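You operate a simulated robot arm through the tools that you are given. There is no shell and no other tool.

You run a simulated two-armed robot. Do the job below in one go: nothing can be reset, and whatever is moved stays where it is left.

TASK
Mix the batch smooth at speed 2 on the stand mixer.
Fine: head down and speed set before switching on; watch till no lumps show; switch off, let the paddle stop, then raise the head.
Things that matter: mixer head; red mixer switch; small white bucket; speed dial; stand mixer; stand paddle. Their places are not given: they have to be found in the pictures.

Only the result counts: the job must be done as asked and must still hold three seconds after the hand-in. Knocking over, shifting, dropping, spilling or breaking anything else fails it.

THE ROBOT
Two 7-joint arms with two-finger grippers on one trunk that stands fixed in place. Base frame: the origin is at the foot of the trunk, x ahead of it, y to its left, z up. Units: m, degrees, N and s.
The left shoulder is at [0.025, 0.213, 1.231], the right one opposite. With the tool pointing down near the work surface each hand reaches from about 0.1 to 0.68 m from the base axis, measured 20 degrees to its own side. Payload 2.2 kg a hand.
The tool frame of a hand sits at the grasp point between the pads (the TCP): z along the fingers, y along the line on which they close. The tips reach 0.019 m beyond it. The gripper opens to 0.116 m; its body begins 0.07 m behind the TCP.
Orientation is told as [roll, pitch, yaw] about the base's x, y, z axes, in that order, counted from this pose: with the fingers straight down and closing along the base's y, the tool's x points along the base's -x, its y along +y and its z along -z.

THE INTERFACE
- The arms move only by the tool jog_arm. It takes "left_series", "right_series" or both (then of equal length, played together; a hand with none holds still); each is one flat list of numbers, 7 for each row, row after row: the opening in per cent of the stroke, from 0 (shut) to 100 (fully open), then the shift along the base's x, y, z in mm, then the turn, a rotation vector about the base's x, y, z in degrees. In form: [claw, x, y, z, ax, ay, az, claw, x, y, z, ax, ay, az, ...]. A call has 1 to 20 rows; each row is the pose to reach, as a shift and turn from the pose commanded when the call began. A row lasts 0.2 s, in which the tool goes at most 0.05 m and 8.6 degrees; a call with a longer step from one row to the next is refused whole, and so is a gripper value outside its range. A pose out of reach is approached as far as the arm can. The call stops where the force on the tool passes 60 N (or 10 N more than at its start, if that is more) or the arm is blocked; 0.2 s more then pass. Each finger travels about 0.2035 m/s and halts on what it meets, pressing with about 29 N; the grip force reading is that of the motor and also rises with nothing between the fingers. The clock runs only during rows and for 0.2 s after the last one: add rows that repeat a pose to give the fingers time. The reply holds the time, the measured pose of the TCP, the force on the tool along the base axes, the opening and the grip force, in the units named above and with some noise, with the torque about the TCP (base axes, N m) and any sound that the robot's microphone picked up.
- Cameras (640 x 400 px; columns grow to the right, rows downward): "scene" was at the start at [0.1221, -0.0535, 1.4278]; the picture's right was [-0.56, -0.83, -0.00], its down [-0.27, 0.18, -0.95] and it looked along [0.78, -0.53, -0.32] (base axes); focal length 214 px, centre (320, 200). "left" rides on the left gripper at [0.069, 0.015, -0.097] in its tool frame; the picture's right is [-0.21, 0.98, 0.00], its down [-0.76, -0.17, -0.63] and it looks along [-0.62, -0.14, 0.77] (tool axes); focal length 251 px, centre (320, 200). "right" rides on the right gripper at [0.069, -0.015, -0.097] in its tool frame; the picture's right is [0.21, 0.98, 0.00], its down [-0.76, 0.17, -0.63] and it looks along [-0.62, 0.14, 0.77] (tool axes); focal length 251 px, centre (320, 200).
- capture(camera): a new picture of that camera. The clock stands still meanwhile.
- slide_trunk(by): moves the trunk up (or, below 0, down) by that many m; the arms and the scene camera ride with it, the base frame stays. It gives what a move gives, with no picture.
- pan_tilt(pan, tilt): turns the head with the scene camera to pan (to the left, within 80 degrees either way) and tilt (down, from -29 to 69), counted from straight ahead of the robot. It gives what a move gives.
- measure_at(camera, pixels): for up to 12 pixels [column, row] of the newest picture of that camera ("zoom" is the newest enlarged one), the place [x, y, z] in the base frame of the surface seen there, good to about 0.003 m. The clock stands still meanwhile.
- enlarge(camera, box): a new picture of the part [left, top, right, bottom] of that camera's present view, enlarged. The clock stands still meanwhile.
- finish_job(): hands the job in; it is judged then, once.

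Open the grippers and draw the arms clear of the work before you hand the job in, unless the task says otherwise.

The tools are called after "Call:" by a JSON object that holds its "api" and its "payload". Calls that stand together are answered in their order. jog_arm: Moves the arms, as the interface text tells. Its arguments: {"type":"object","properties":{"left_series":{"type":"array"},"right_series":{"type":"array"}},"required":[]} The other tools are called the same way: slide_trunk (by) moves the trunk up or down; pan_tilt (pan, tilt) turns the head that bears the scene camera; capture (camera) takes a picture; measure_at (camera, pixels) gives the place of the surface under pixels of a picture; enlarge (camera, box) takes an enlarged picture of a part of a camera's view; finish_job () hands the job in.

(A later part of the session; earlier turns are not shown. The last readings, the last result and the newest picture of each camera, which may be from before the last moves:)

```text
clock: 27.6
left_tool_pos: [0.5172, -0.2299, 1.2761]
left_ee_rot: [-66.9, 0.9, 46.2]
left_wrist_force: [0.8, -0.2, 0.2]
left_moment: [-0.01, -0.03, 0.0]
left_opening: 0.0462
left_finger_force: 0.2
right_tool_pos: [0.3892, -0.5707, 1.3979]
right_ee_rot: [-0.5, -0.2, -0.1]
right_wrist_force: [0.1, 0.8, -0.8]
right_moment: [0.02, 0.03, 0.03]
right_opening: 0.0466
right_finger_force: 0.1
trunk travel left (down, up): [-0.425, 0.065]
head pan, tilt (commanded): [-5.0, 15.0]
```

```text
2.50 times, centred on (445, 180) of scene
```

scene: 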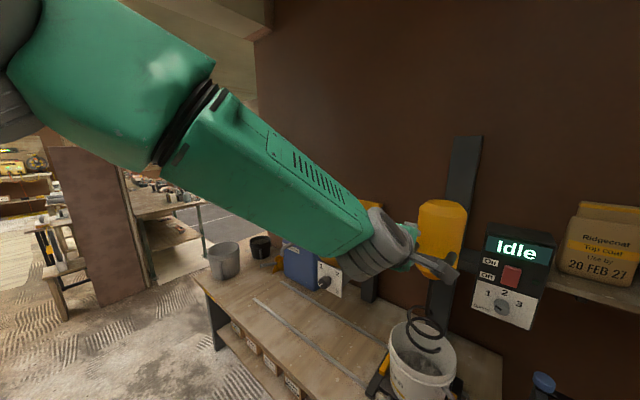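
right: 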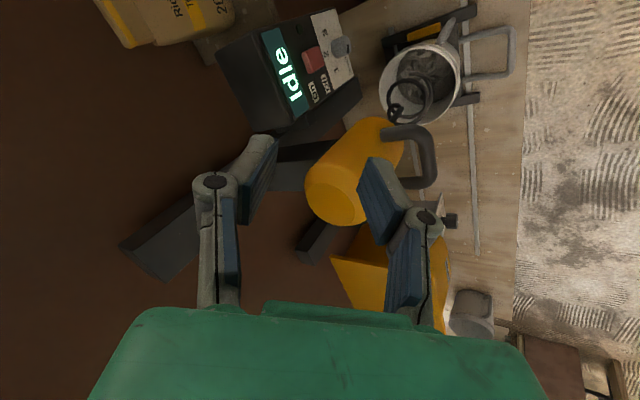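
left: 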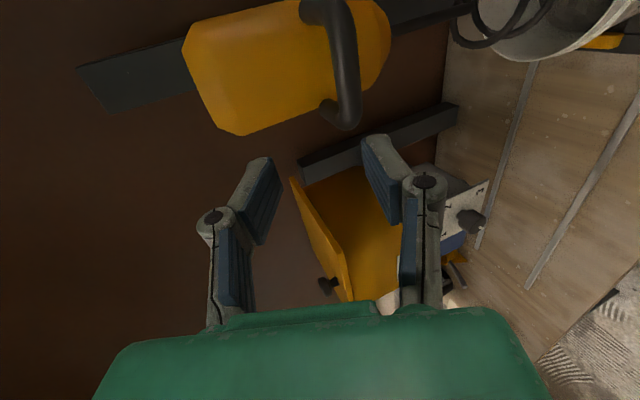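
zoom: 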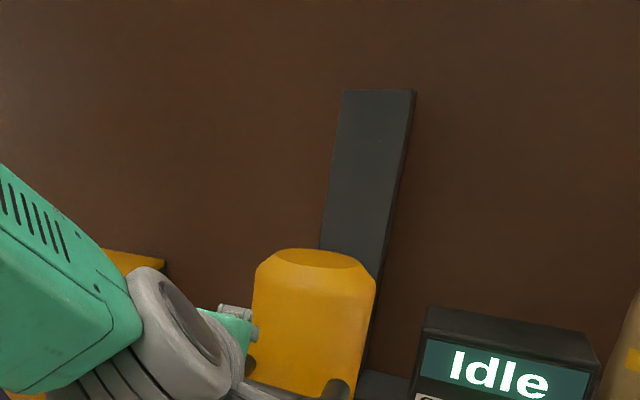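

The left arm's upper arm runs over its own chest bar when reaching this far across, so it cannot go lower there. I withdraw the left arm to its old place and will instead use the right arm with the hand nearly straight down over the handle, which keeps its elbow away from the head.

Call:
{"api": "jog_arm", "payload": {"left_series": [40, -11.8, 31.8, 15, 4.85, 2.08, -3.14, 40, -23.7, 63.7, 30, 9.7, 4.15, -6.28, 40, -35.5, 95.5, 45, 14.56, 6.23, -9.42, 40, -47.4, 127.4, 60, 19.4, 8.3, -12.55, 40, -59.2, 159.2, 75, 24.27, 10.38, -15.7, 40, -71, 191, 90, 29.1, 12.46, -18.8, 40, -83, 223, 105, 33.98, 14.54, -21.97, 40, -94.8, 254.8, 120, 38.8, 16.6, -25.1, 40, -106.6, 286.6, 135, 43.7, 18.7, -28.25, 40, -118.5, 318.5, 150, 48.5, 20.77, -31.4, 40, -130.3, 350.3, 165, 53.4, 22.85, -34.5, 40, -142.2, 382.2, 180, 58.25, 24.9, -37.66, 40, -154, 414, 195, 63.1, 27, -40.8]}}

Call:
{"api": "pan_tilt", "payload": {"pan": -36, "tilt": 36}}

Call:
{"api": "capture", "payload": {"camera": "scene"}}

```text
clock: 30.4
left_tool_pos: [0.3653, 0.1846, 1.4689]
left_ee_rot: [-0.1, 0.5, 0.8]
left_wrist_force: [-0.8, 0.4, 0.1]
left_moment: [0.02, 0.01, 0.0]
left_opening: 0.0466
left_finger_force: 0.1
right_tool_pos: [0.3899, -0.5675, 1.3982]
right_ee_rot: [-0.6, -0.3, -0.1]
right_wrist_force: [0.3, 0.6, 0.5]
right_moment: [0.02, 0.01, 0.01]
right_opening: 0.0464
right_finger_force: 0.0
trunk travel left (down, up): [-0.425, 0.065]
head pan, tilt (commanded): [-5.0, 15.0]
```

```text
clock: 31.3
left_tool_pos: [0.3655, 0.1833, 1.4691]
left_ee_rot: [-0.2, 0.5, 0.6]
left_wrist_force: [-0.6, -0.4, 0.2]
left_moment: [0.05, 0.0, -0.03]
left_opening: 0.0464
left_finger_force: 0.1
right_tool_pos: [0.3902, -0.569, 1.3985]
right_ee_rot: [-0.5, -0.3, -0.1]
right_wrist_force: [0.0, -0.4, -0.2]
right_moment: [0.01, 0.0, -0.01]
right_opening: 0.0464
right_finger_force: 0.0
trunk travel left (down, up): [-0.425, 0.065]
head pan, tilt (commanded): [-36.0, 36.0]
```

```text
taken
```

scene: 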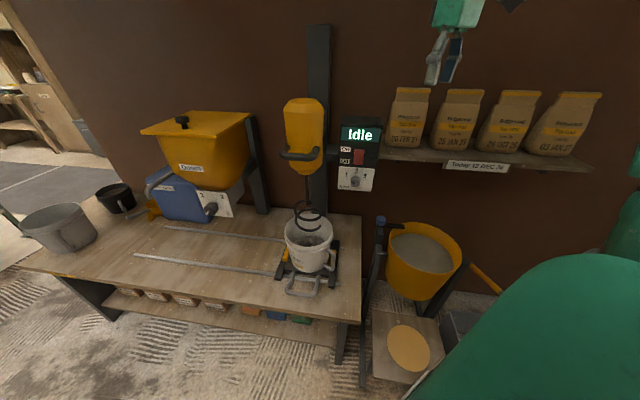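

Everything on the bench is unchanged. I raise the trunk again so the right arm works lower relative to its shoulder.

Call:
{"api": "slide_trunk", "payload": {"by": 0.06}}

```text
clock: 32.3
left_tool_pos: [0.3662, 0.1833, 1.5293]
left_ee_rot: [-0.1, 0.5, 0.7]
left_wrist_force: [-0.3, -0.5, -0.1]
left_moment: [0.02, 0.02, 0.0]
left_opening: 0.0463
left_finger_force: 0.1
right_tool_pos: [0.389, -0.5693, 1.4584]
right_ee_rot: [-0.4, -0.2, -0.1]
right_wrist_force: [0.1, 0.1, 0.2]
right_moment: [0.0, 0.0, 0.0]
right_opening: 0.0461
right_finger_force: 0.1
trunk travel left (down, up): [-0.485, 0.005]
head pan, tilt (commanded): [-36.0, 36.0]
```

The right hand is at (0.389, -0.569, 1.458), tool down. I bring it to a pose in front of the handle with the fingers pointing along +x and 50° up from straight down, closing in the vertical plane.

Call:
{"api": "jog_arm", "payload": {"right_series": [40, 8, 18, -13, -2.79, -2.79, 5.98, 40, 16, 36, -27, -5.57, -5.57, 11.96, 40, 24, 54, -40, -8.36, -8.36, 17.94, 40, 32, 71.5, -54, -11.14, -11.14, 23.9, 40, 40, 89.5, -67, -13.93, -13.93, 29.9, 40, 48, 107, -81, -16.7, -16.7, 35.9, 40, 56, 125, -94, -19.5, -19.5, 41.85, 40, 64, 143, -108, -22.3, -22.3, 47.8, 40, 72, 161, -121, -25.1, -25.1, 53.8, 40, 80, 179, -135, -27.9, -27.9, 59.8, 40, 88, 197, -148, -30.6, -30.6, 65.8, 40, 96, 215, -162, -33.4, -33.4, 71.7, 40, 104, 233, -175, -36.2, -36.2, 77.7, 40, 112, 250.5, -189, -39, -39, 83.7]}}

Call:
{"api": "capture", "payload": {"camera": "scene"}}

Call:
{"api": "capture", "payload": {"camera": "right"}}

```text
clock: 35.3
left_tool_pos: [0.3643, 0.1843, 1.5286]
left_ee_rot: [-0.2, 0.4, 0.7]
left_wrist_force: [-0.1, 0.2, 0.4]
left_moment: [0.0, -0.02, -0.01]
left_opening: 0.0463
left_finger_force: 0.1
right_tool_pos: [0.4957, -0.3268, 1.2961]
right_ee_rot: [-38.8, 0.1, 83.9]
right_wrist_force: [0.0, 0.2, -0.3]
right_moment: [0.01, -0.02, -0.01]
right_opening: 0.0463
right_finger_force: 0.0
right hand out of reach, approached as far as the arm can: row 12, 13, 14
trunk travel left (down, up): [-0.485, 0.005]
head pan, tilt (commanded): [-36.0, 36.0]
```

```text
taken
```

scene: 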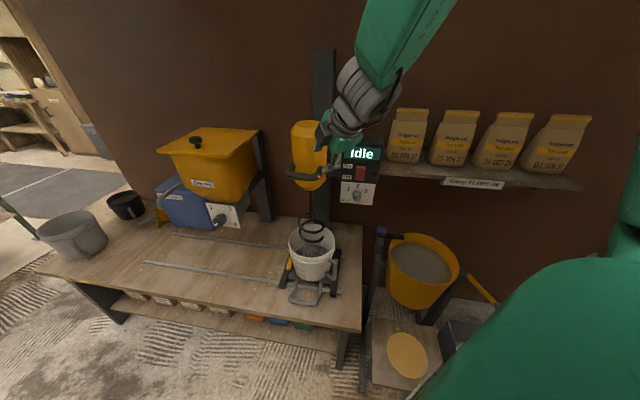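

```text
taken
```

right: 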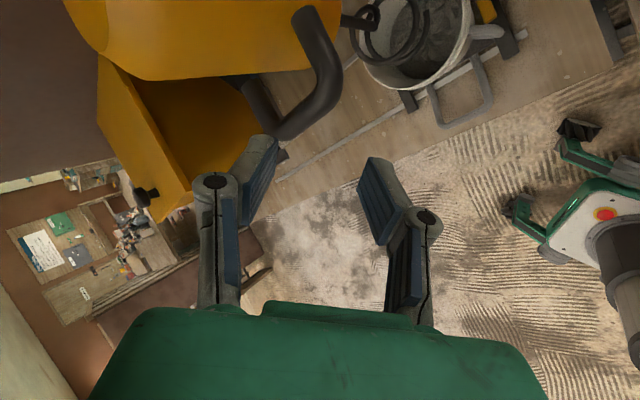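

The right arm now comes in from the right with the head free, at α≈39° (rpy -38.8, 0.1, 83.9), the last rows being limited by the wrist. I issue a hold row to see which pose counts as commanded.

Call:
{"api": "jog_arm", "payload": {"right_series": [40, 0, 0, 0, 0, 0, 0]}}

Call:
{"api": "measure_at", "payload": {"camera": "right", "pixels": [[325, 70], [315, 100], [300, 118], [310, 30], [325, 50], [285, 125], [270, 110], [240, 40], [330, 95], [255, 150], [375, 190]]}}

```text
clock: 35.7
left_tool_pos: [0.365, 0.1795, 1.5292]
left_ee_rot: [0.1, 0.4, 0.7]
left_wrist_force: [0.0, -0.3, -1.4]
left_moment: [0.04, 0.01, -0.01]
left_opening: 0.0461
left_finger_force: 0.1
right_tool_pos: [0.4956, -0.332, 1.2928]
right_ee_rot: [-38.6, -0.2, 83.8]
right_wrist_force: [-0.4, 0.0, -0.5]
right_moment: [-0.01, -0.01, 0.03]
right_opening: 0.046
right_finger_force: 0.0
trunk travel left (down, up): [-0.485, 0.005]
head pan, tilt (commanded): [-36.0, 36.0]
```

```text
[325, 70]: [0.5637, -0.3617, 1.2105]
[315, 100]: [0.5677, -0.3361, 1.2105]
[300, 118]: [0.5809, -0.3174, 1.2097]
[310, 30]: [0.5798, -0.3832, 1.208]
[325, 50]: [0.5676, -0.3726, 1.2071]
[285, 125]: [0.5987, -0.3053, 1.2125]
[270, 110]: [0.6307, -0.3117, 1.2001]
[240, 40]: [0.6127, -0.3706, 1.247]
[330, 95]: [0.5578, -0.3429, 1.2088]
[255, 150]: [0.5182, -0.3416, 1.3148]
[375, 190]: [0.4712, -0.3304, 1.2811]
```

The hold was clean, so the commanded pose equals the reached one. The bar's top stays at z≈1.210, centre (0.586, -0.3175, 1.198). I align with the approach line and then advance along the fingers so that the bar sits between the pads.

Call:
{"api": "jog_arm", "payload": {"right_series": [40, 8, 11, -1, 0, 0, 0, 40, 15.6, 21.5, -1.5, 0, 0, 0, 40, 34, 19.5, -25, 0, 0, 0, 40, 53, 17.5, -48, 0, 0, 0, 40, 72, 15.5, -72, 0, 0, 0, 40, 90.4, 13.5, -95, 0, 0, 0]}}

Call:
{"api": "capture", "payload": {"camera": "right"}}

Call:
{"api": "capture", "payload": {"camera": "scene"}}

```text
clock: 37.1
left_tool_pos: [0.3648, 0.1914, 1.5283]
left_ee_rot: [-0.5, 0.4, 0.8]
left_wrist_force: [-0.2, -0.1, 0.4]
left_moment: [0.02, -0.07, 0.0]
left_opening: 0.0459
left_finger_force: 0.0
right_tool_pos: [0.5886, -0.3108, 1.203]
right_ee_rot: [-38.6, 0.2, 83.7]
right_wrist_force: [0.2, 1.2, -0.1]
right_moment: [-0.07, 0.05, -0.02]
right_opening: 0.0466
right_finger_force: 0.1
trunk travel left (down, up): [-0.485, 0.005]
head pan, tilt (commanded): [-36.0, 36.0]
```

```text
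taken
```

right: 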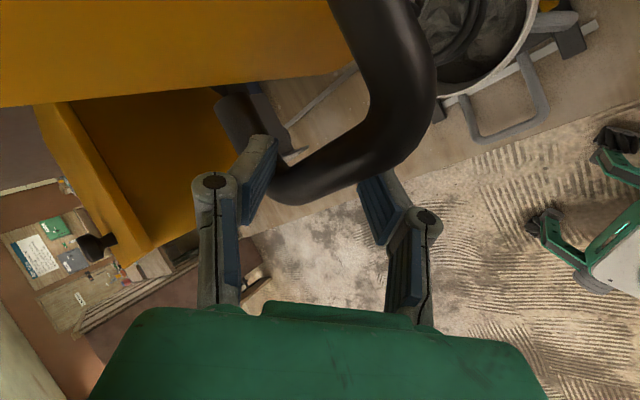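

```text
taken
```

scene: 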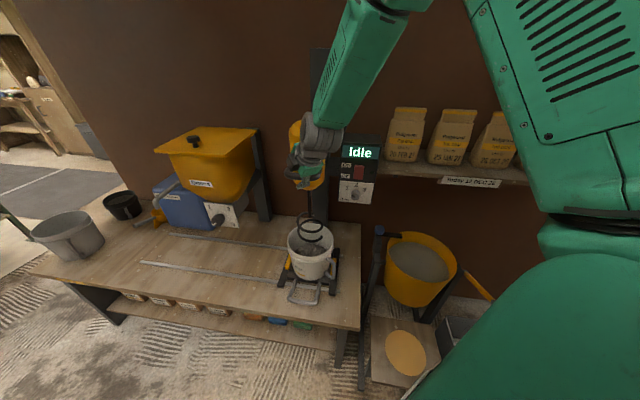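

The bar lies between the finger tips (around (320,185) in the right picture) and the head camera is undisturbed. I close the gripper on the bar.

Call:
{"api": "jog_arm", "payload": {"right_series": [20, 0, 0, 0, 0, 0, 0, 10, 0, 0, 0, 0, 0, 0, 0, 0, 0, 0, 0, 0, 0]}}

Call:
{"api": "capture", "payload": {"camera": "right"}}

```text
clock: 37.9
left_tool_pos: [0.3658, 0.1877, 1.5268]
left_ee_rot: [-0.3, 0.5, 0.7]
left_wrist_force: [-0.5, 1.5, -0.2]
left_moment: [0.01, 0.01, 0.02]
left_opening: 0.0465
left_finger_force: 0.0
right_tool_pos: [0.5899, -0.3141, 1.2039]
right_ee_rot: [-38.7, -0.1, 83.7]
right_wrist_force: [6.0, 6.9, 3.2]
right_moment: [0.29, -0.3, -2.78]
right_opening: 0.0353
right_finger_force: 44.9
trunk travel left (down, up): [-0.485, 0.005]
head pan, tilt (commanded): [-36.0, 36.0]
```

```text
taken
```

right: 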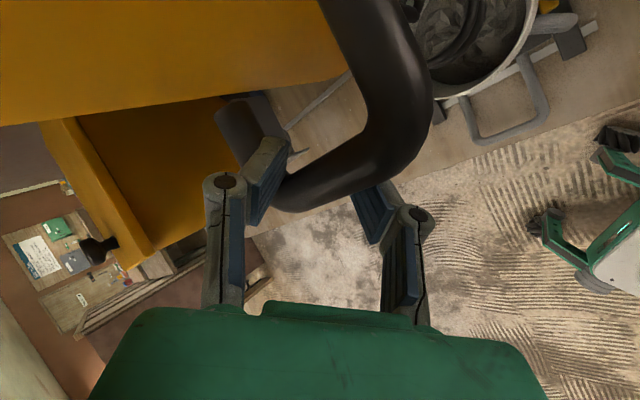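

The fingers hold the bar (opening 35 mm as the bar crosses the pads obliquely, motor 45 N). I pull down gently by 30 mm to see whether the head follows.

Call:
{"api": "jog_arm", "payload": {"right_series": [0, 0, 0, -10, 0, 0, 0, 0, 0, 0, -20, 0, 0, 0, 0, 0, 0, -30, 0, 0, 0]}}

Call:
{"api": "capture", "payload": {"camera": "scene"}}

Call:
{"api": "capture", "payload": {"camera": "right"}}

```text
clock: 38.7
left_tool_pos: [0.3659, 0.1866, 1.5286]
left_ee_rot: [-0.2, 0.5, 0.8]
left_wrist_force: [0.5, -0.4, 0.1]
left_moment: [0.04, 0.0, -0.01]
left_opening: 0.0465
left_finger_force: 0.0
right_tool_pos: [0.5906, -0.3133, 1.1706]
right_ee_rot: [-38.5, 0.0, 83.7]
right_wrist_force: [8.1, 6.6, 1.2]
right_moment: [1.42, -1.6, -1.5]
right_opening: 0.0357
right_finger_force: 45.2
trunk travel left (down, up): [-0.485, 0.005]
head pan, tilt (commanded): [-36.0, 36.0]
```

```text
taken
```

scene: 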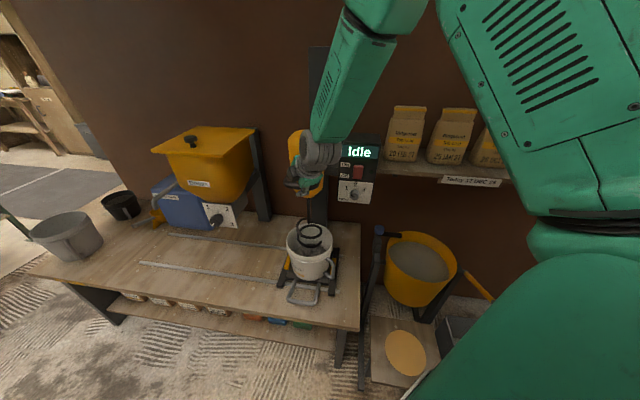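

```text
taken
```

right: 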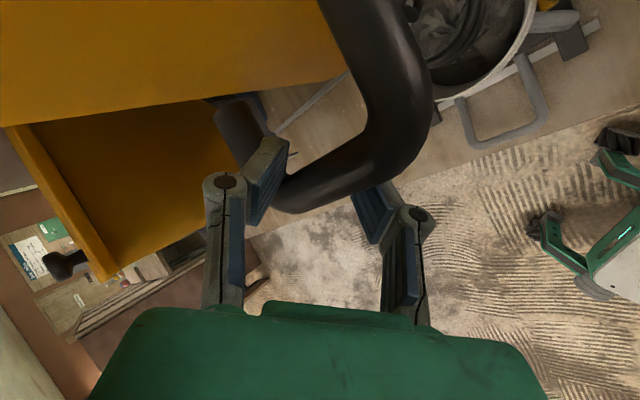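

The head slides down with the hand at low force and the paddle has sunk toward the bucket. I continue down in 12 mm steps, watching for the bottom stop.

Call:
{"api": "jog_arm", "payload": {"right_series": [0, 0, 0, -12, 0, 0, 0, 0, 0, 0, -24, 0, 0, 0, 0, 0, 0, -36, 0, 0, 0, 0, 0, 0, -48, 0, 0, 0, 0, 0, 0, -60, 0, 0, 0, 0, 0, 0, -72, 0, 0, 0, 0, 0, 0, -84, 0, 0, 0]}}

Call:
{"api": "capture", "payload": {"camera": "scene"}}

Call:
{"api": "capture", "payload": {"camera": "right"}}

```text
clock: 40.3
left_tool_pos: [0.3683, 0.1863, 1.5286]
left_ee_rot: [-0.3, 0.6, 0.6]
left_wrist_force: [-0.6, -0.2, 0.3]
left_moment: [0.02, 0.01, -0.01]
left_opening: 0.0466
left_finger_force: 0.1
right_tool_pos: [0.5901, -0.3151, 1.0846]
right_ee_rot: [-38.5, -0.2, 83.7]
right_wrist_force: [20.1, 3.6, -0.2]
right_moment: [1.07, -1.37, -1.86]
right_opening: 0.0351
right_finger_force: 44.1
trunk travel left (down, up): [-0.485, 0.005]
head pan, tilt (commanded): [-36.0, 36.0]
```

```text
taken
```

scene: 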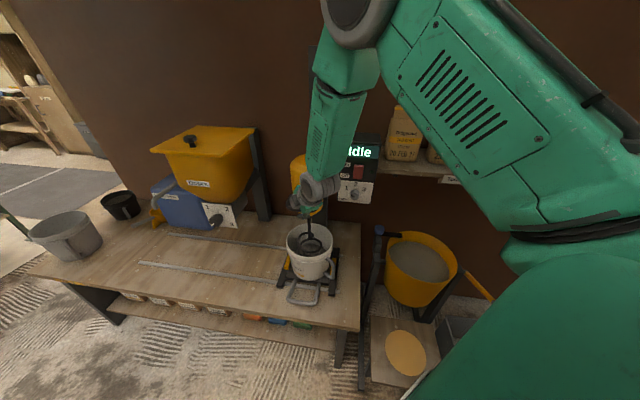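

```text
taken
```

right: 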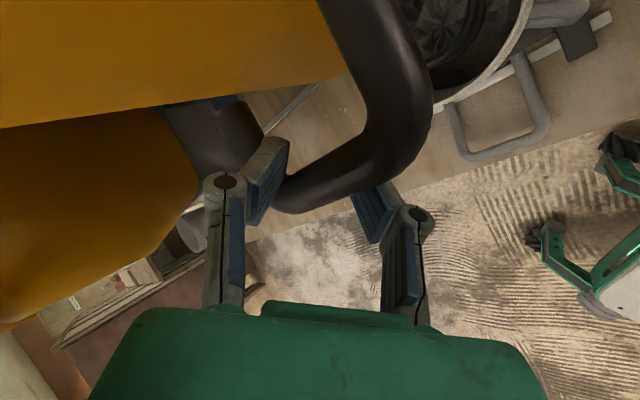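

The head has come down 115 mm (TCP z 1.085), with ~20 N of sideways load in x that I relieve by a few mm. I continue down in 10 mm rows.

Call:
{"api": "jog_arm", "payload": {"right_series": [0, 2, 0, -10, 0, 0, 0, 0, 4, 0, -20, 0, 0, 0, 0, 4, 0, -30, 0, 0, 0, 0, 4, 0, -40, 0, 0, 0, 0, 4, 0, -50, 0, 0, 0]}}

Call:
{"api": "capture", "payload": {"camera": "scene"}}

Call:
{"api": "capture", "payload": {"camera": "right"}}

```text
clock: 41.5
left_tool_pos: [0.3654, 0.186, 1.5292]
left_ee_rot: [-0.2, 0.5, 0.7]
left_wrist_force: [0.2, 0.6, -0.3]
left_moment: [0.01, 0.04, 0.0]
left_opening: 0.0463
left_finger_force: 0.1
right_tool_pos: [0.5911, -0.3146, 1.0352]
right_ee_rot: [-38.3, -0.1, 83.6]
right_wrist_force: [0.5, 4.3, -0.9]
right_moment: [1.01, -1.13, -1.84]
right_opening: 0.0354
right_finger_force: 45.0
trunk travel left (down, up): [-0.485, 0.005]
head pan, tilt (commanded): [-36.0, 36.0]
```

```text
taken
```

scene: 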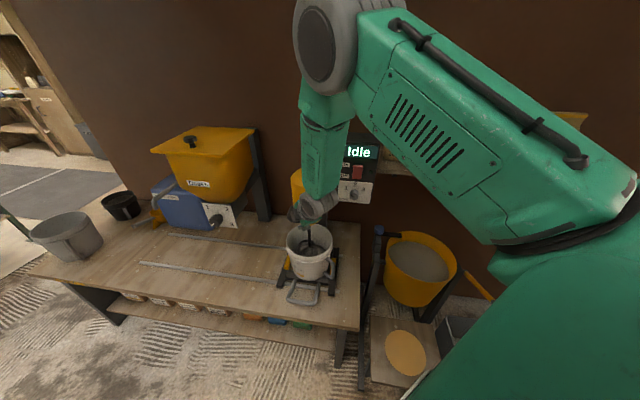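

```text
taken
```

right: 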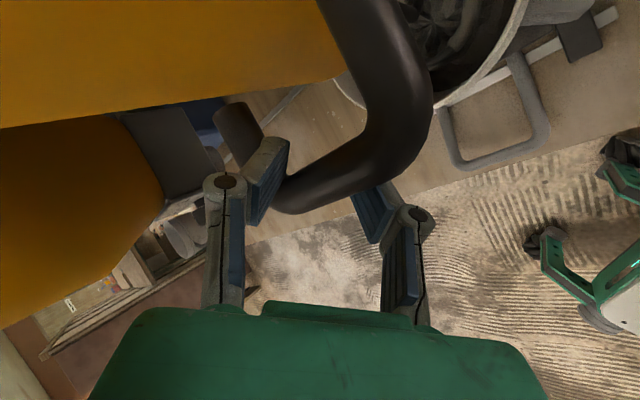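

Lowered 169 mm now (TCP z 1.035) and still free. I go on in 6 mm rows to find the stop.

Call:
{"api": "jog_arm", "payload": {"right_series": [0, 0, 0, -6, 0, 0, 0, 0, 0, 0, -12, 0, 0, 0, 0, 0, 0, -18, 0, 0, 0, 0, 0, 0, -24, 0, 0, 0, 0, 0, 0, -30, 0, 0, 0, 0, 0, 0, -36, 0, 0, 0]}}

Call:
{"api": "enlarge", "payload": {"camera": "scene", "box": [260, 170, 360, 310]}}

```text
clock: 42.9
left_tool_pos: [0.3678, 0.1813, 1.528]
left_ee_rot: [0.0, 0.6, 0.6]
left_wrist_force: [-0.3, 0.4, -0.1]
left_moment: [-0.02, -0.02, -0.02]
left_opening: 0.0465
left_finger_force: 0.1
right_tool_pos: [0.5972, -0.3213, 1.0046]
right_ee_rot: [-39.3, -0.3, 83.4]
right_wrist_force: [21.3, -16.0, 26.7]
right_moment: [1.4, -0.87, -2.31]
right_opening: 0.0295
right_finger_force: 44.7
trunk travel left (down, up): [-0.485, 0.005]
head pan, tilt (commanded): [-36.0, 36.0]
```

```text
2.86 times, centred on (310, 240) of scene
```

zoom: 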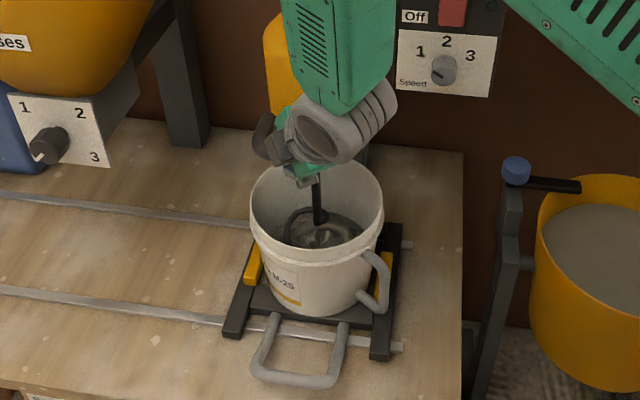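

The force rose to ~27 N upward and the pads slipped a little, so the head seems to be at its lower stop (TCP z 1.005, about 0.195–0.2 m down). I check the bar in the right camera before releasing.

Call:
{"api": "capture", "payload": {"camera": "right"}}

Call:
{"api": "measure_at", "payload": {"camera": "right", "pixels": [[405, 60], [400, 110], [350, 160], [310, 185], [260, 60], [100, 60]]}}

```text
taken
```

right: 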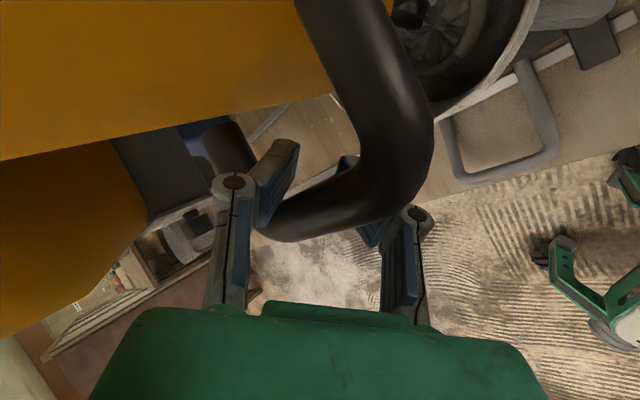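

```text
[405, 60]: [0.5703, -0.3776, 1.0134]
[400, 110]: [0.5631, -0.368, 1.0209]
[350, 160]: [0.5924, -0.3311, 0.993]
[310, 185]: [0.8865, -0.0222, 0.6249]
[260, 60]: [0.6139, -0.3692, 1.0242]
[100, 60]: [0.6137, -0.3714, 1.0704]
```

The bar's top is now at about z 1.02, i.e. 0.19 m lower than at the start, so the head is at its bottom stop. I open the fingers a little and check that the head stays.

Call:
{"api": "jog_arm", "payload": {"right_series": [30, 0, 0, 4, 0, 0, 0, 45, 0, 0, 4, 0, 0, 0, 45, 0, 0, 4, 0, 0, 0]}}

Call:
{"api": "capture", "payload": {"camera": "right"}}

```text
clock: 43.7
left_tool_pos: [0.3653, 0.1809, 1.5282]
left_ee_rot: [0.0, 0.4, 0.7]
left_wrist_force: [0.9, 0.8, -0.5]
left_moment: [0.01, 0.02, -0.02]
left_opening: 0.0464
left_finger_force: 0.0
right_tool_pos: [0.5918, -0.3185, 1.0016]
right_ee_rot: [-38.3, -0.2, 83.8]
right_wrist_force: [1.6, -12.1, -6.0]
right_moment: [0.14, 0.32, -0.39]
right_opening: 0.0502
right_finger_force: 0.1
trunk travel left (down, up): [-0.485, 0.005]
head pan, tilt (commanded): [-36.0, 36.0]
```

```text
taken
```

right: 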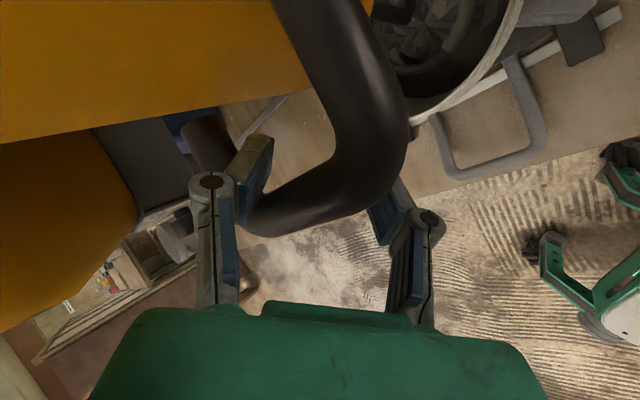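

The fingers are open around the bar and the head stays down. I back the hand out along the finger direction.

Call:
{"api": "jog_arm", "payload": {"right_series": [52, 2, -2, 0, 0, 0, 0, 52, -10, -1, 14, 0, 0, 0, 52, -28, 1, 37, 0, 0, 0, 52, -47, 3, 60, 0, 0, 0, 52, -66, 5, 84, 0, 0, 0, 52, -85, 7, 107, 0, 0, 0]}}

Call:
{"api": "capture", "payload": {"camera": "right"}}

Call:
{"api": "capture", "payload": {"camera": "scene"}}

```text
clock: 45.1
left_tool_pos: [0.3627, 0.1856, 1.5294]
left_ee_rot: [-0.1, 0.4, 0.8]
left_wrist_force: [-0.6, 0.1, 0.2]
left_moment: [0.03, -0.01, 0.01]
left_opening: 0.0465
left_finger_force: 0.1
right_tool_pos: [0.5082, -0.3069, 1.1124]
right_ee_rot: [-38.8, -0.1, 83.8]
right_wrist_force: [-0.5, 0.0, 0.0]
right_moment: [0.0, -0.02, 0.03]
right_opening: 0.0603
right_finger_force: 0.0
trunk travel left (down, up): [-0.485, 0.005]
head pan, tilt (commanded): [-36.0, 36.0]
```

```text
taken
```

right: 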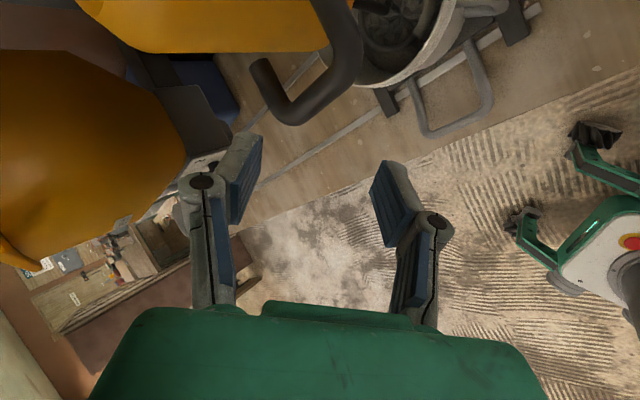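

```text
taken
```

scene: 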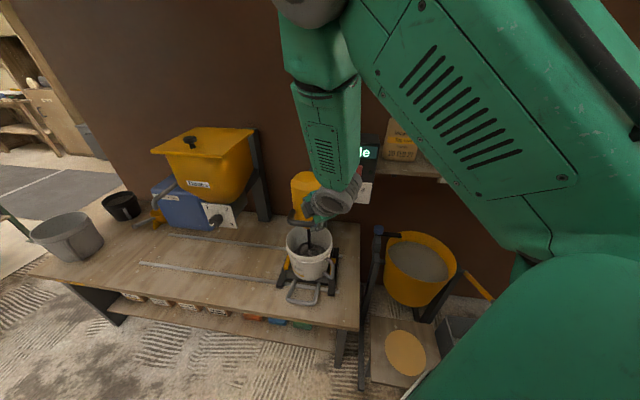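

Free of the handle. I measure the bar to confirm that the head stayed fully down.

Call:
{"api": "measure_at", "payload": {"camera": "right", "pixels": [[345, 60], [325, 90], [310, 100], [300, 108], [350, 35], [268, 80]]}}

Call:
{"api": "enlarge", "payload": {"camera": "right", "box": [200, 0, 520, 160]}}

```text
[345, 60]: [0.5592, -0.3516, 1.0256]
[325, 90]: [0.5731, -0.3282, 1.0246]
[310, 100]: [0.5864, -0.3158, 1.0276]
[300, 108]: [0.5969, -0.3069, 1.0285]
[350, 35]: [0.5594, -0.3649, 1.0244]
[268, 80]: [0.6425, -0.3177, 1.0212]
```

```text
2.00 times, centred on (360, 80) of right
```

zoom: 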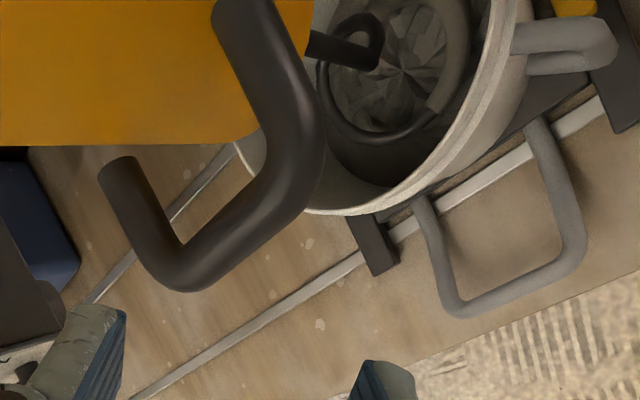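

The bar's top reads z≈1.026, so the head stayed down (0.185 m travel). Next I withdraw the right hand up and to the right, back to tool-down, clear of mixer and panel.

Call:
{"api": "jog_arm", "payload": {"right_series": [50, -10, -5, 25, 0, 0, 0, 50, -20, -15, 55, 2.6, 2.4, -6.7, 50, -30, -35, 85, 5.3, 4.7, -13.4, 50, -40, -60, 115, 7.9, 7.1, -20.1, 50, -50, -85, 145, 10.5, 9.4, -26.8, 50, -60, -110, 175, 13.1, 11.8, -33.5, 50, -70, -135, 205, 15.8, 14.2, -40.2, 50, -80, -160, 235, 18.4, 16.5, -46.8, 50, -90, -185, 260, 21, 18.9, -53.5, 50, -100, -205, 285, 23.6, 21.2, -60.2, 50, -110, -225, 310, 26.3, 23.6, -66.9, 50, -115, -240, 330, 28.9, 25.9, -73.6, 50, -118, -250, 340, 31.5, 28.3, -80.3]}}

Call:
{"api": "capture", "payload": {"camera": "scene"}}

```text
clock: 47.9
left_tool_pos: [0.3648, 0.1846, 1.5284]
left_ee_rot: [0.0, 0.6, 0.7]
left_wrist_force: [0.6, 0.1, 0.5]
left_moment: [0.0, 0.02, -0.02]
left_opening: 0.0465
left_finger_force: 0.1
right_tool_pos: [0.3918, -0.5577, 1.4502]
right_ee_rot: [0.2, 0.2, -0.3]
right_wrist_force: [0.8, 0.2, 0.5]
right_moment: [0.0, 0.01, 0.02]
right_opening: 0.058
right_finger_force: 0.1
trunk travel left (down, up): [-0.485, 0.005]
head pan, tilt (commanded): [-36.0, 36.0]
```

```text
taken
```

scene: 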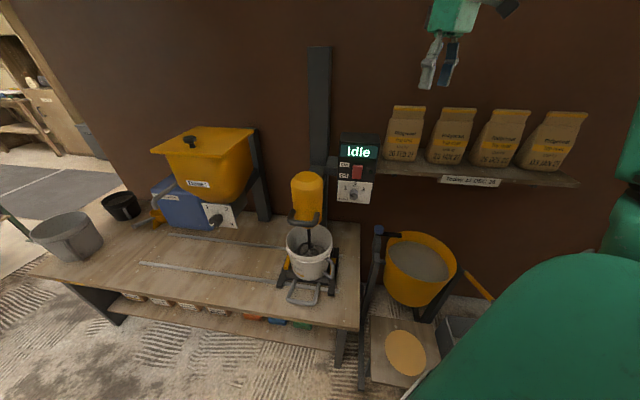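

The head rests down over the bucket (head at (307,195)), display still "Idle". I lower the trunk by 0.30 m so the right hand can point horizontally at the panel with a relaxed wrist.

Call:
{"api": "slide_trunk", "payload": {"by": -0.3}}

Call:
{"api": "capture", "payload": {"camera": "scene"}}

Call:
{"api": "capture", "payload": {"camera": "right"}}

```text
clock: 50.9
left_tool_pos: [0.3652, 0.1834, 1.2293]
left_ee_rot: [-0.1, 0.4, 0.7]
left_wrist_force: [0.7, 0.1, 0.6]
left_moment: [0.0, 0.0, 0.01]
left_opening: 0.0462
left_finger_force: 0.1
right_tool_pos: [0.3904, -0.559, 1.1509]
right_ee_rot: [0.1, 0.0, -0.1]
right_wrist_force: [-0.1, -0.9, 0.5]
right_moment: [0.03, 0.0, 0.0]
right_opening: 0.0577
right_finger_force: 0.1
trunk travel left (down, up): [-0.185, 0.305]
head pan, tilt (commanded): [-36.0, 36.0]
```

```text
taken
```

scene: 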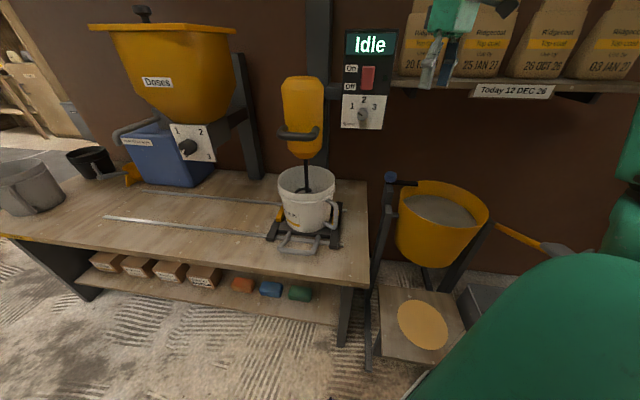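

```text
taken
```

right: 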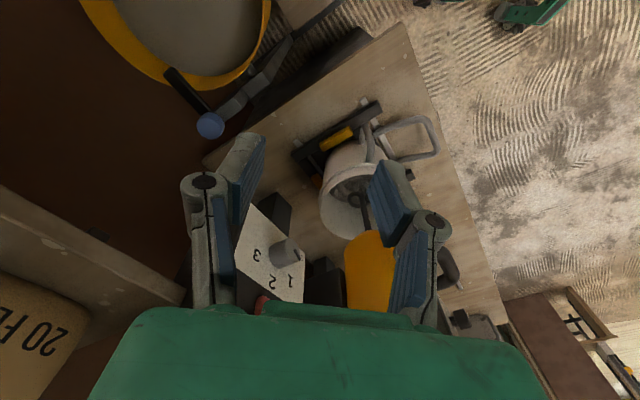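

Now the panel is at eye level. I enlarge it and measure dial and switch precisely.

Call:
{"api": "enlarge", "payload": {"camera": "scene", "box": [330, 20, 410, 140]}}

Call:
{"api": "measure_at", "payload": {"camera": "scene", "pixels": [[362, 114], [365, 111], [368, 117], [366, 122], [361, 118], [369, 70], [369, 78], [369, 86], [350, 120], [378, 125], [345, 88], [387, 90]]}}

```text
3.33 times, centred on (370, 80) of scene
```

zoom: 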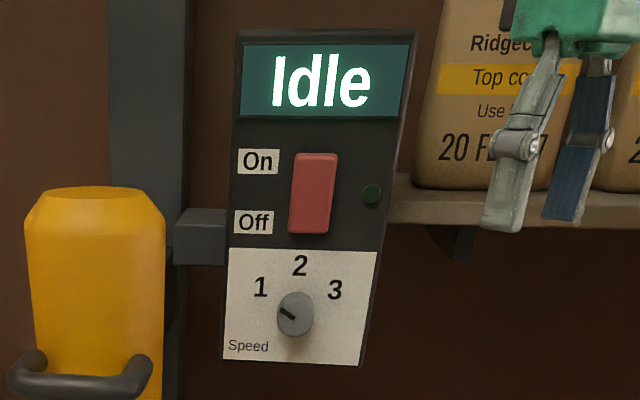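

```text
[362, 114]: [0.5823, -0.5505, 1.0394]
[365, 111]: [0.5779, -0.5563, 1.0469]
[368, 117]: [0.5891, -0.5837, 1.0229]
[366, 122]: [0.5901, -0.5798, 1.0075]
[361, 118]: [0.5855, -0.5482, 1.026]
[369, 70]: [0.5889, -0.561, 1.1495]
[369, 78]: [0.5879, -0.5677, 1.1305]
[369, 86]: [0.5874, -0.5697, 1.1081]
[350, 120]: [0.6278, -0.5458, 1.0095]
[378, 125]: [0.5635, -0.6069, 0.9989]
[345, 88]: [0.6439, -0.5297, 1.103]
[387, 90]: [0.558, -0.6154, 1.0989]
```

The pointer line on the knob seems to run to the upper left, toward "1". I enlarge more to read its angle.

Call:
{"api": "enlarge", "payload": {"camera": "scene", "box": [345, 92, 385, 132]}}

Call:
{"api": "measure_at", "payload": {"camera": "zoom", "pixels": [[200, 100], [300, 60], [400, 100], [270, 215], [310, 215], [290, 180], [290, 250], [250, 200], [330, 230]]}}

```text
10.00 times, centred on (365, 112) of scene
```

zoom: 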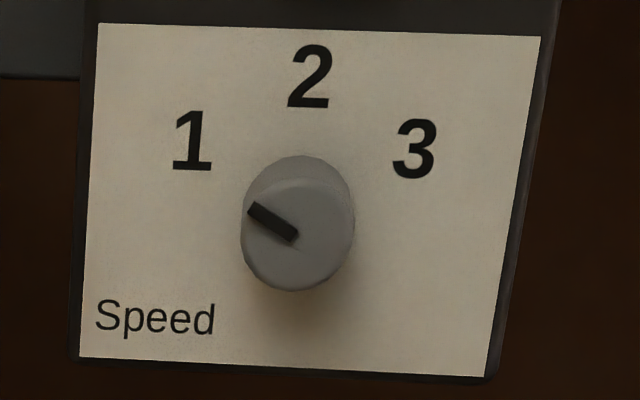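

```text
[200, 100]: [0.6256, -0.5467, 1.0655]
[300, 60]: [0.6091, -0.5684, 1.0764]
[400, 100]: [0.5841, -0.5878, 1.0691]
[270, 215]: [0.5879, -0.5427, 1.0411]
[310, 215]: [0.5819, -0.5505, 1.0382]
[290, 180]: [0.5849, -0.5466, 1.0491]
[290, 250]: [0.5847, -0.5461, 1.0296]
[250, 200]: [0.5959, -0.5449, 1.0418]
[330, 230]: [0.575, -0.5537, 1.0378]
```

The dial pointer is at "1" (about 57° left of vertical), the numbers lie ~60° apart, so it must go ~60° clockwise. Knob: centre (0.583, -0.547, 1.0335), radius ~16 mm, protruding 30 mm. I tilt the right hand to horizontal, facing the panel about 18 cm in front of the knob.

Call:
{"api": "jog_arm", "payload": {"right_series": [50, 5.5, 11.6, -9.8, -5.3, -5.3, 0, 50, 11, 23.2, -19.6, -10.6, -10.6, 0, 50, 16.5, 34.7, -29.3, -15.9, -15.9, 0, 50, 22, 46.3, -39, -21.2, -21.2, 0, 50, 27.5, 57.9, -49, -26.5, -26.5, 0, 50, 33, 69.5, -58.6, -31.8, -31.8, 0, 50, 38.5, 81, -68.4, -37.1, -37.1, 0, 50, 44, 92.6, -78.2, -42.4, -42.4, 0, 50, 49.5, 104, -88, -47.7, -47.7, 0, 50, 55, 116, -97.7, -53, -53, 0, 50, 60.5, 127, -107.5, -58.3, -58.3, 0, 50, 66, 139, -117.4, -63.6, -63.6, 0]}}

Call:
{"api": "capture", "payload": {"camera": "scene"}}

Call:
{"api": "capture", "payload": {"camera": "right"}}

```text
clock: 53.5
left_tool_pos: [0.3665, 0.1852, 1.2285]
left_ee_rot: [-0.2, 0.5, 0.7]
left_wrist_force: [0.5, -0.1, 0.1]
left_moment: [0.0, 0.06, 0.02]
left_opening: 0.0465
left_finger_force: 0.1
right_tool_pos: [0.4556, -0.4249, 1.0398]
right_ee_rot: [-89.2, -47.2, 43.8]
right_wrist_force: [0.1, 0.3, 0.3]
right_moment: [0.05, -0.01, 0.02]
right_opening: 0.0579
right_finger_force: 0.0
right hand out of reach, approached as far as the arm can: row 6, 7, 8
trunk travel left (down, up): [-0.185, 0.305]
head pan, tilt (commanded): [-36.0, 36.0]
```

```text
taken
```

scene: 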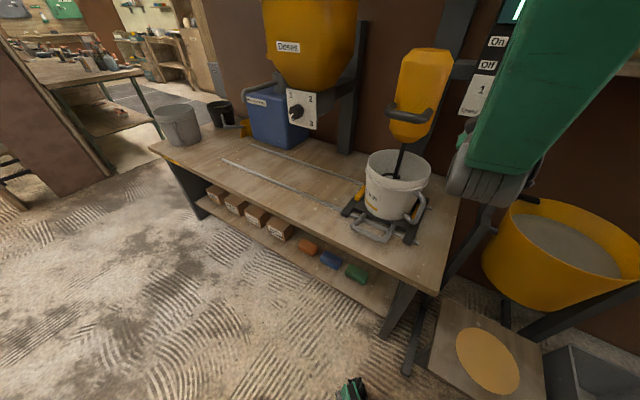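

```text
taken
```

right: 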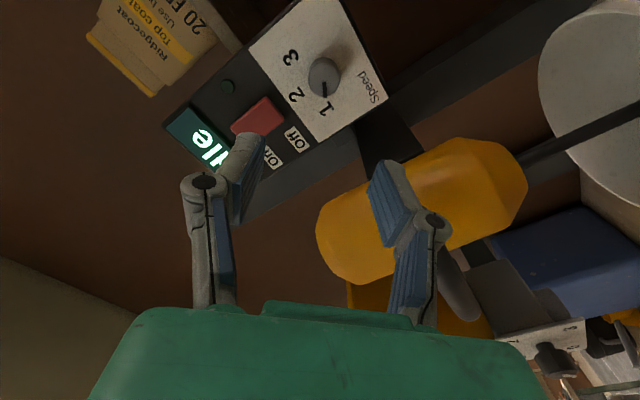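

The hand points straight at the panel (tool z ≈ (0.70,-0.71,-0.01)). The head camera got nudged aside by the elbow, but the right hand's own camera shows the dial at (325,75) and switch at (258,115); I measure those from there.

Call:
{"api": "measure_at", "payload": {"camera": "right", "pixels": [[325, 75], [318, 70], [333, 80], [325, 65], [325, 88], [258, 115], [248, 122], [268, 108], [300, 60], [350, 90]]}}

Call:
{"api": "enlarge", "payload": {"camera": "right", "box": [200, 0, 420, 180]}}

```text
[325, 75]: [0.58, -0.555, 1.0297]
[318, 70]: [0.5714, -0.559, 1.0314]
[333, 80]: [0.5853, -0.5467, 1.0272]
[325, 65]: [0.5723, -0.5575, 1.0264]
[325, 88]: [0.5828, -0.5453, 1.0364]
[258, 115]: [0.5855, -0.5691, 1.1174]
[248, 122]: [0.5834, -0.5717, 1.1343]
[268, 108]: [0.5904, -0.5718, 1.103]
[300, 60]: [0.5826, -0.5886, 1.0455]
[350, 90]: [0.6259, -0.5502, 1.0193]
```

```text
2.22 times, centred on (310, 90) of right
```

zoom: 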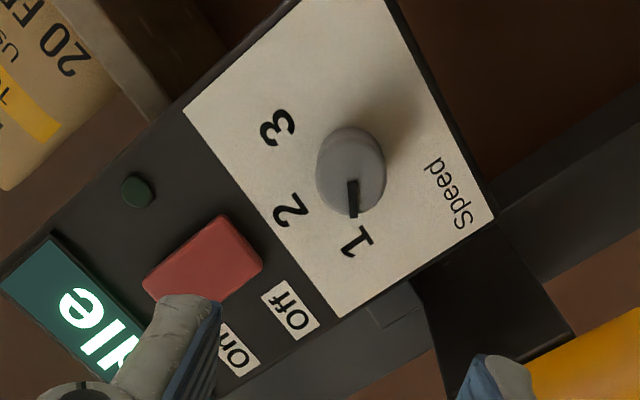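

The pointer sits at "1" and the knob centre measures about (0.582, -0.549, 1.0325). I advance the open fingers to ~2 cm short of the knob face, correcting 7 mm in height.

Call:
{"api": "jog_arm", "payload": {"right_series": [50, 25, -24, -3, 0, 0, 0, 50, 50, -48, -7, 0, 0, 0, 50, 75, -72, -7, 0, 0, 0, 50, 98.8, -95.5, -7, 0, 0, 0]}}

Call:
{"api": "capture", "payload": {"camera": "right"}}

Call:
{"api": "capture", "payload": {"camera": "scene"}}

```text
clock: 54.5
left_tool_pos: [0.3657, 0.185, 1.2287]
left_ee_rot: [-0.1, 0.4, 0.7]
left_wrist_force: [0.0, 0.1, -0.2]
left_moment: [0.02, 0.02, 0.02]
left_opening: 0.0463
left_finger_force: 0.1
right_tool_pos: [0.5559, -0.5156, 1.0246]
right_ee_rot: [-89.8, -45.0, 44.9]
right_wrist_force: [0.7, 0.2, -0.2]
right_moment: [-0.01, 0.02, 0.01]
right_opening: 0.0579
right_finger_force: 0.0
trunk travel left (down, up): [-0.185, 0.305]
head pan, tilt (commanded): [-36.0, 36.0]
```

```text
taken
```

right: 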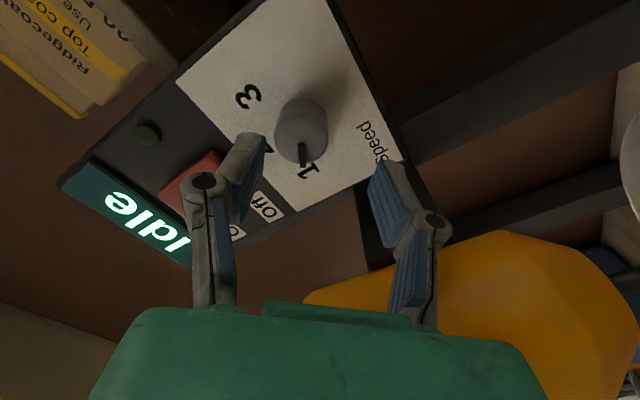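

```text
taken
```

scene: 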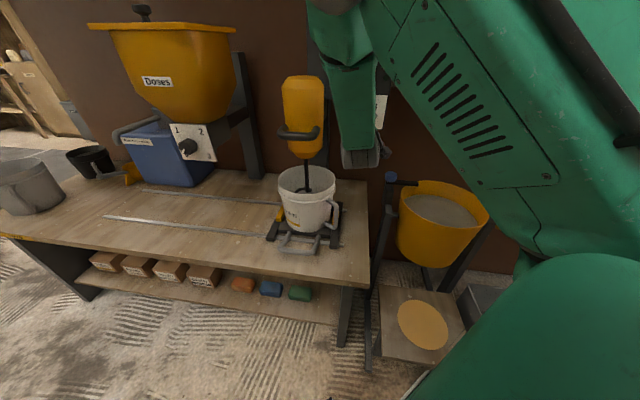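

The fingers are just short of the knob and slightly low/left of it. I measure the knob again from this closer view.

Call:
{"api": "enlarge", "payload": {"camera": "right", "box": [240, 70, 400, 190]}}

Call:
{"api": "measure_at", "payload": {"camera": "right", "pixels": [[302, 132], [290, 125], [315, 140], [300, 118], [305, 150], [280, 135], [325, 130], [255, 150], [382, 178]]}}

```text
3.33 times, centred on (320, 130) of right
```

zoom: 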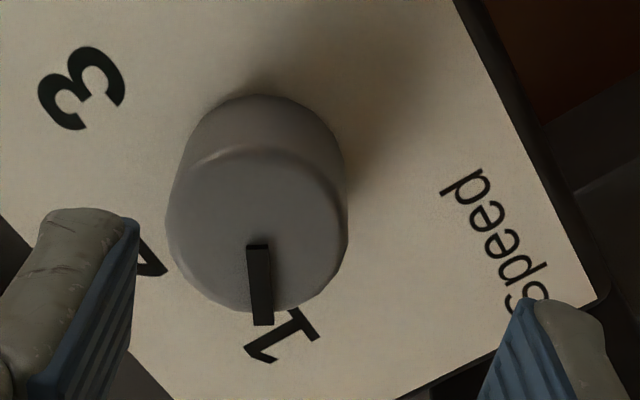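

```text
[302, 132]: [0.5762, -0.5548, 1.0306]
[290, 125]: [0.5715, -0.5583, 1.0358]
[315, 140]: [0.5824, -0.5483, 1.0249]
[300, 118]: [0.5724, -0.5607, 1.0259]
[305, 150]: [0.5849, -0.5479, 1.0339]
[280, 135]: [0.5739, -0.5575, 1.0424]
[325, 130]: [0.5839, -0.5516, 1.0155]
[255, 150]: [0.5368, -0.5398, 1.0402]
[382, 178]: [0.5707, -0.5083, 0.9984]
```

The knob lies about 10 mm to the right of and 8 mm above the finger centre. I shift by that and then advance so that the pads straddle the knob, tips ~8 mm off the panel.

Call:
{"api": "jog_arm", "payload": {"right_series": [50, -7.1, -7.1, 8, 0, 0, 0, 50, -7.1, -7.1, 8, 0, 0, 0, 50, 3, -17.5, 8, 0, 0, 0, 50, 13.5, -28, 8, 0, 0, 0, 50, 24.2, -38.4, 8, 0, 0, 0]}}

Call:
{"api": "capture", "payload": {"camera": "right"}}

```text
clock: 55.7
left_tool_pos: [0.366, 0.185, 1.2271]
left_ee_rot: [0.0, 0.6, 0.7]
left_wrist_force: [0.0, -0.5, 0.5]
left_moment: [0.0, -0.01, 0.02]
left_opening: 0.0465
left_finger_force: 0.0
right_tool_pos: [0.5814, -0.5538, 1.0327]
right_ee_rot: [-89.7, -45.0, 45.0]
right_wrist_force: [0.8, -0.5, 0.0]
right_moment: [0.03, 0.0, -0.03]
right_opening: 0.0577
right_finger_force: 0.1
trunk travel left (down, up): [-0.185, 0.305]
head pan, tilt (commanded): [-36.0, 36.0]
```

```text
taken
```

right: 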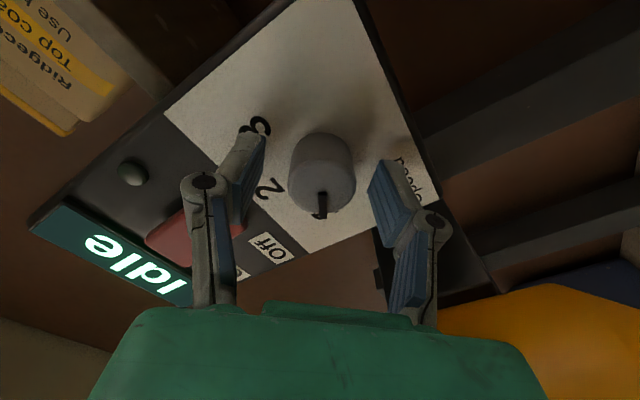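

The knob is now centred between the pads at (322,180). I close on it.

Call:
{"api": "jog_arm", "payload": {"right_series": [30, 0, 0, 0, 0, 0, 0, 20, 0, 0, 0, 0, 0, 0, 15, 0, 0, 0, 0, 0, 0]}}

Call:
{"api": "capture", "payload": {"camera": "right"}}

```text
clock: 56.5
left_tool_pos: [0.365, 0.1852, 1.2283]
left_ee_rot: [-0.2, 0.4, 0.7]
left_wrist_force: [0.1, 0.4, -0.3]
left_moment: [0.02, -0.01, -0.01]
left_opening: 0.0463
left_finger_force: 0.0
right_tool_pos: [0.5814, -0.5534, 1.0323]
right_ee_rot: [-89.6, -44.9, 44.8]
right_wrist_force: [3.0, 3.3, -6.4]
right_moment: [-0.17, -0.13, 0.6]
right_opening: 0.0342
right_finger_force: 44.8
trunk travel left (down, up): [-0.185, 0.305]
head pan, tilt (commanded): [-36.0, 36.0]
```

```text
taken
```

right: 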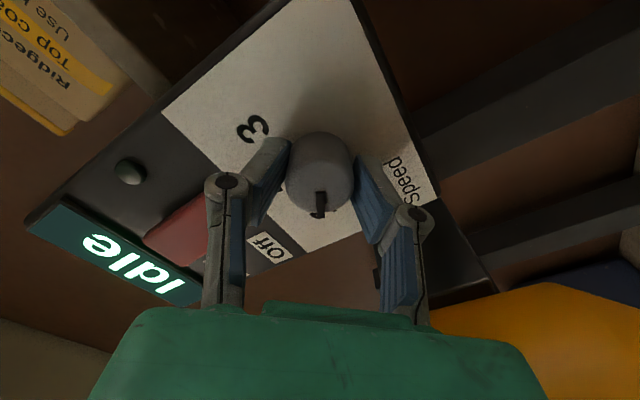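

Knob gripped (34 mm, 45 N). I turn it clockwise as seen from the front, i.e. about +d = (0.707,-0.707,0), first by 30°.

Call:
{"api": "jog_arm", "payload": {"right_series": [15, 0, 0, 0, 5.3, -5.3, 0, 15, 0, 0, 0, 10.6, -10.6, 0, 15, 0, 0, 0, 15.9, -15.9, 0, 15, 0, 0, 0, 21.2, -21.2, 0]}}

Call:
{"api": "capture", "payload": {"camera": "right"}}

```text
clock: 57.5
left_tool_pos: [0.3659, 0.1847, 1.2284]
left_ee_rot: [-0.3, 0.5, 0.7]
left_wrist_force: [0.9, 0.4, -0.9]
left_moment: [0.02, -0.01, 0.02]
left_opening: 0.0465
left_finger_force: 0.0
right_tool_pos: [0.5803, -0.5529, 1.0316]
right_ee_rot: [-88.7, -75.1, 43.8]
right_wrist_force: [2.6, 8.8, -16.0]
right_moment: [-0.23, -0.17, 0.58]
right_opening: 0.0341
right_finger_force: 45.1
trunk travel left (down, up): [-0.185, 0.305]
head pan, tilt (commanded): [-36.0, 36.0]
```

```text
taken
```

right: 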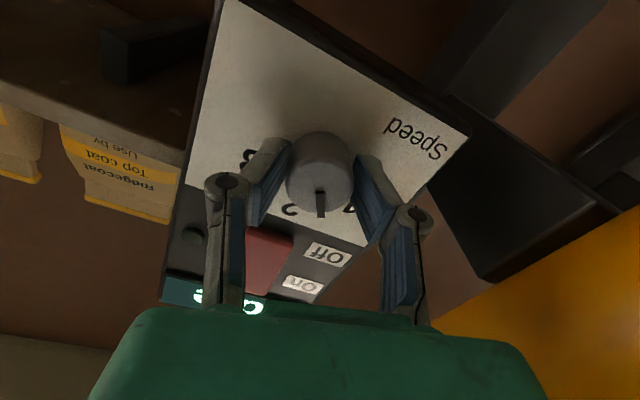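

The knob turns with the hand: its pointer is now between "1" (350,210) and "2" (290,210). I turn another 28°.

Call:
{"api": "jog_arm", "payload": {"right_series": [15, 0, 0, 0, 5, -5, 0, 15, 0, 0, 0, 10, -10, 0, 15, 0, 0, 0, 15, -15, 0, 15, 0, 0, 0, 20, -20, 0]}}

Call:
{"api": "capture", "payload": {"camera": "right"}}

Call:
{"api": "enlarge", "payload": {"camera": "right", "box": [220, 90, 420, 260]}}

```text
clock: 58.5
left_tool_pos: [0.3672, 0.1836, 1.2283]
left_ee_rot: [-0.1, 0.6, 0.8]
left_wrist_force: [-0.3, 0.1, -0.2]
left_moment: [0.0, 0.04, -0.02]
left_opening: 0.0463
left_finger_force: 0.0
right_tool_pos: [0.5817, -0.5539, 1.0358]
right_ee_rot: [90.8, -76.5, -135.6]
right_wrist_force: [7.7, 4.1, -5.9]
right_moment: [0.81, 0.79, 0.21]
right_opening: 0.0338
right_finger_force: 44.8
trunk travel left (down, up): [-0.185, 0.305]
head pan, tilt (commanded): [-36.0, 36.0]
```

```text
taken
```

right: 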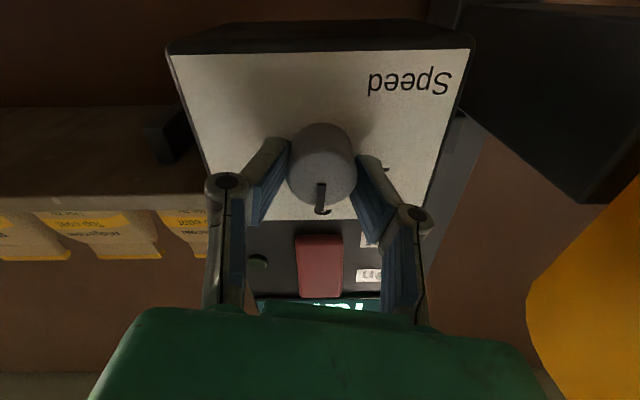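

```text
2.35 times, centred on (320, 175) of right
```

zoom: 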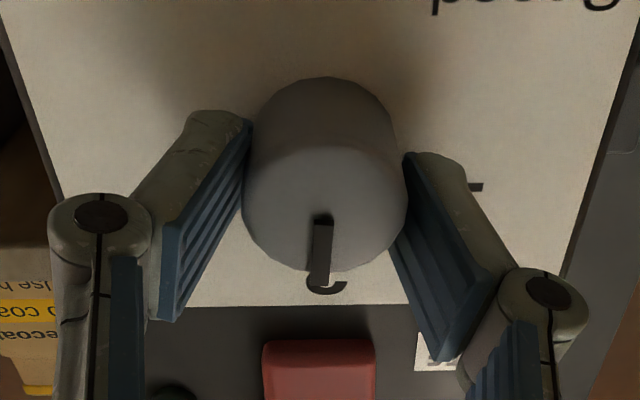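

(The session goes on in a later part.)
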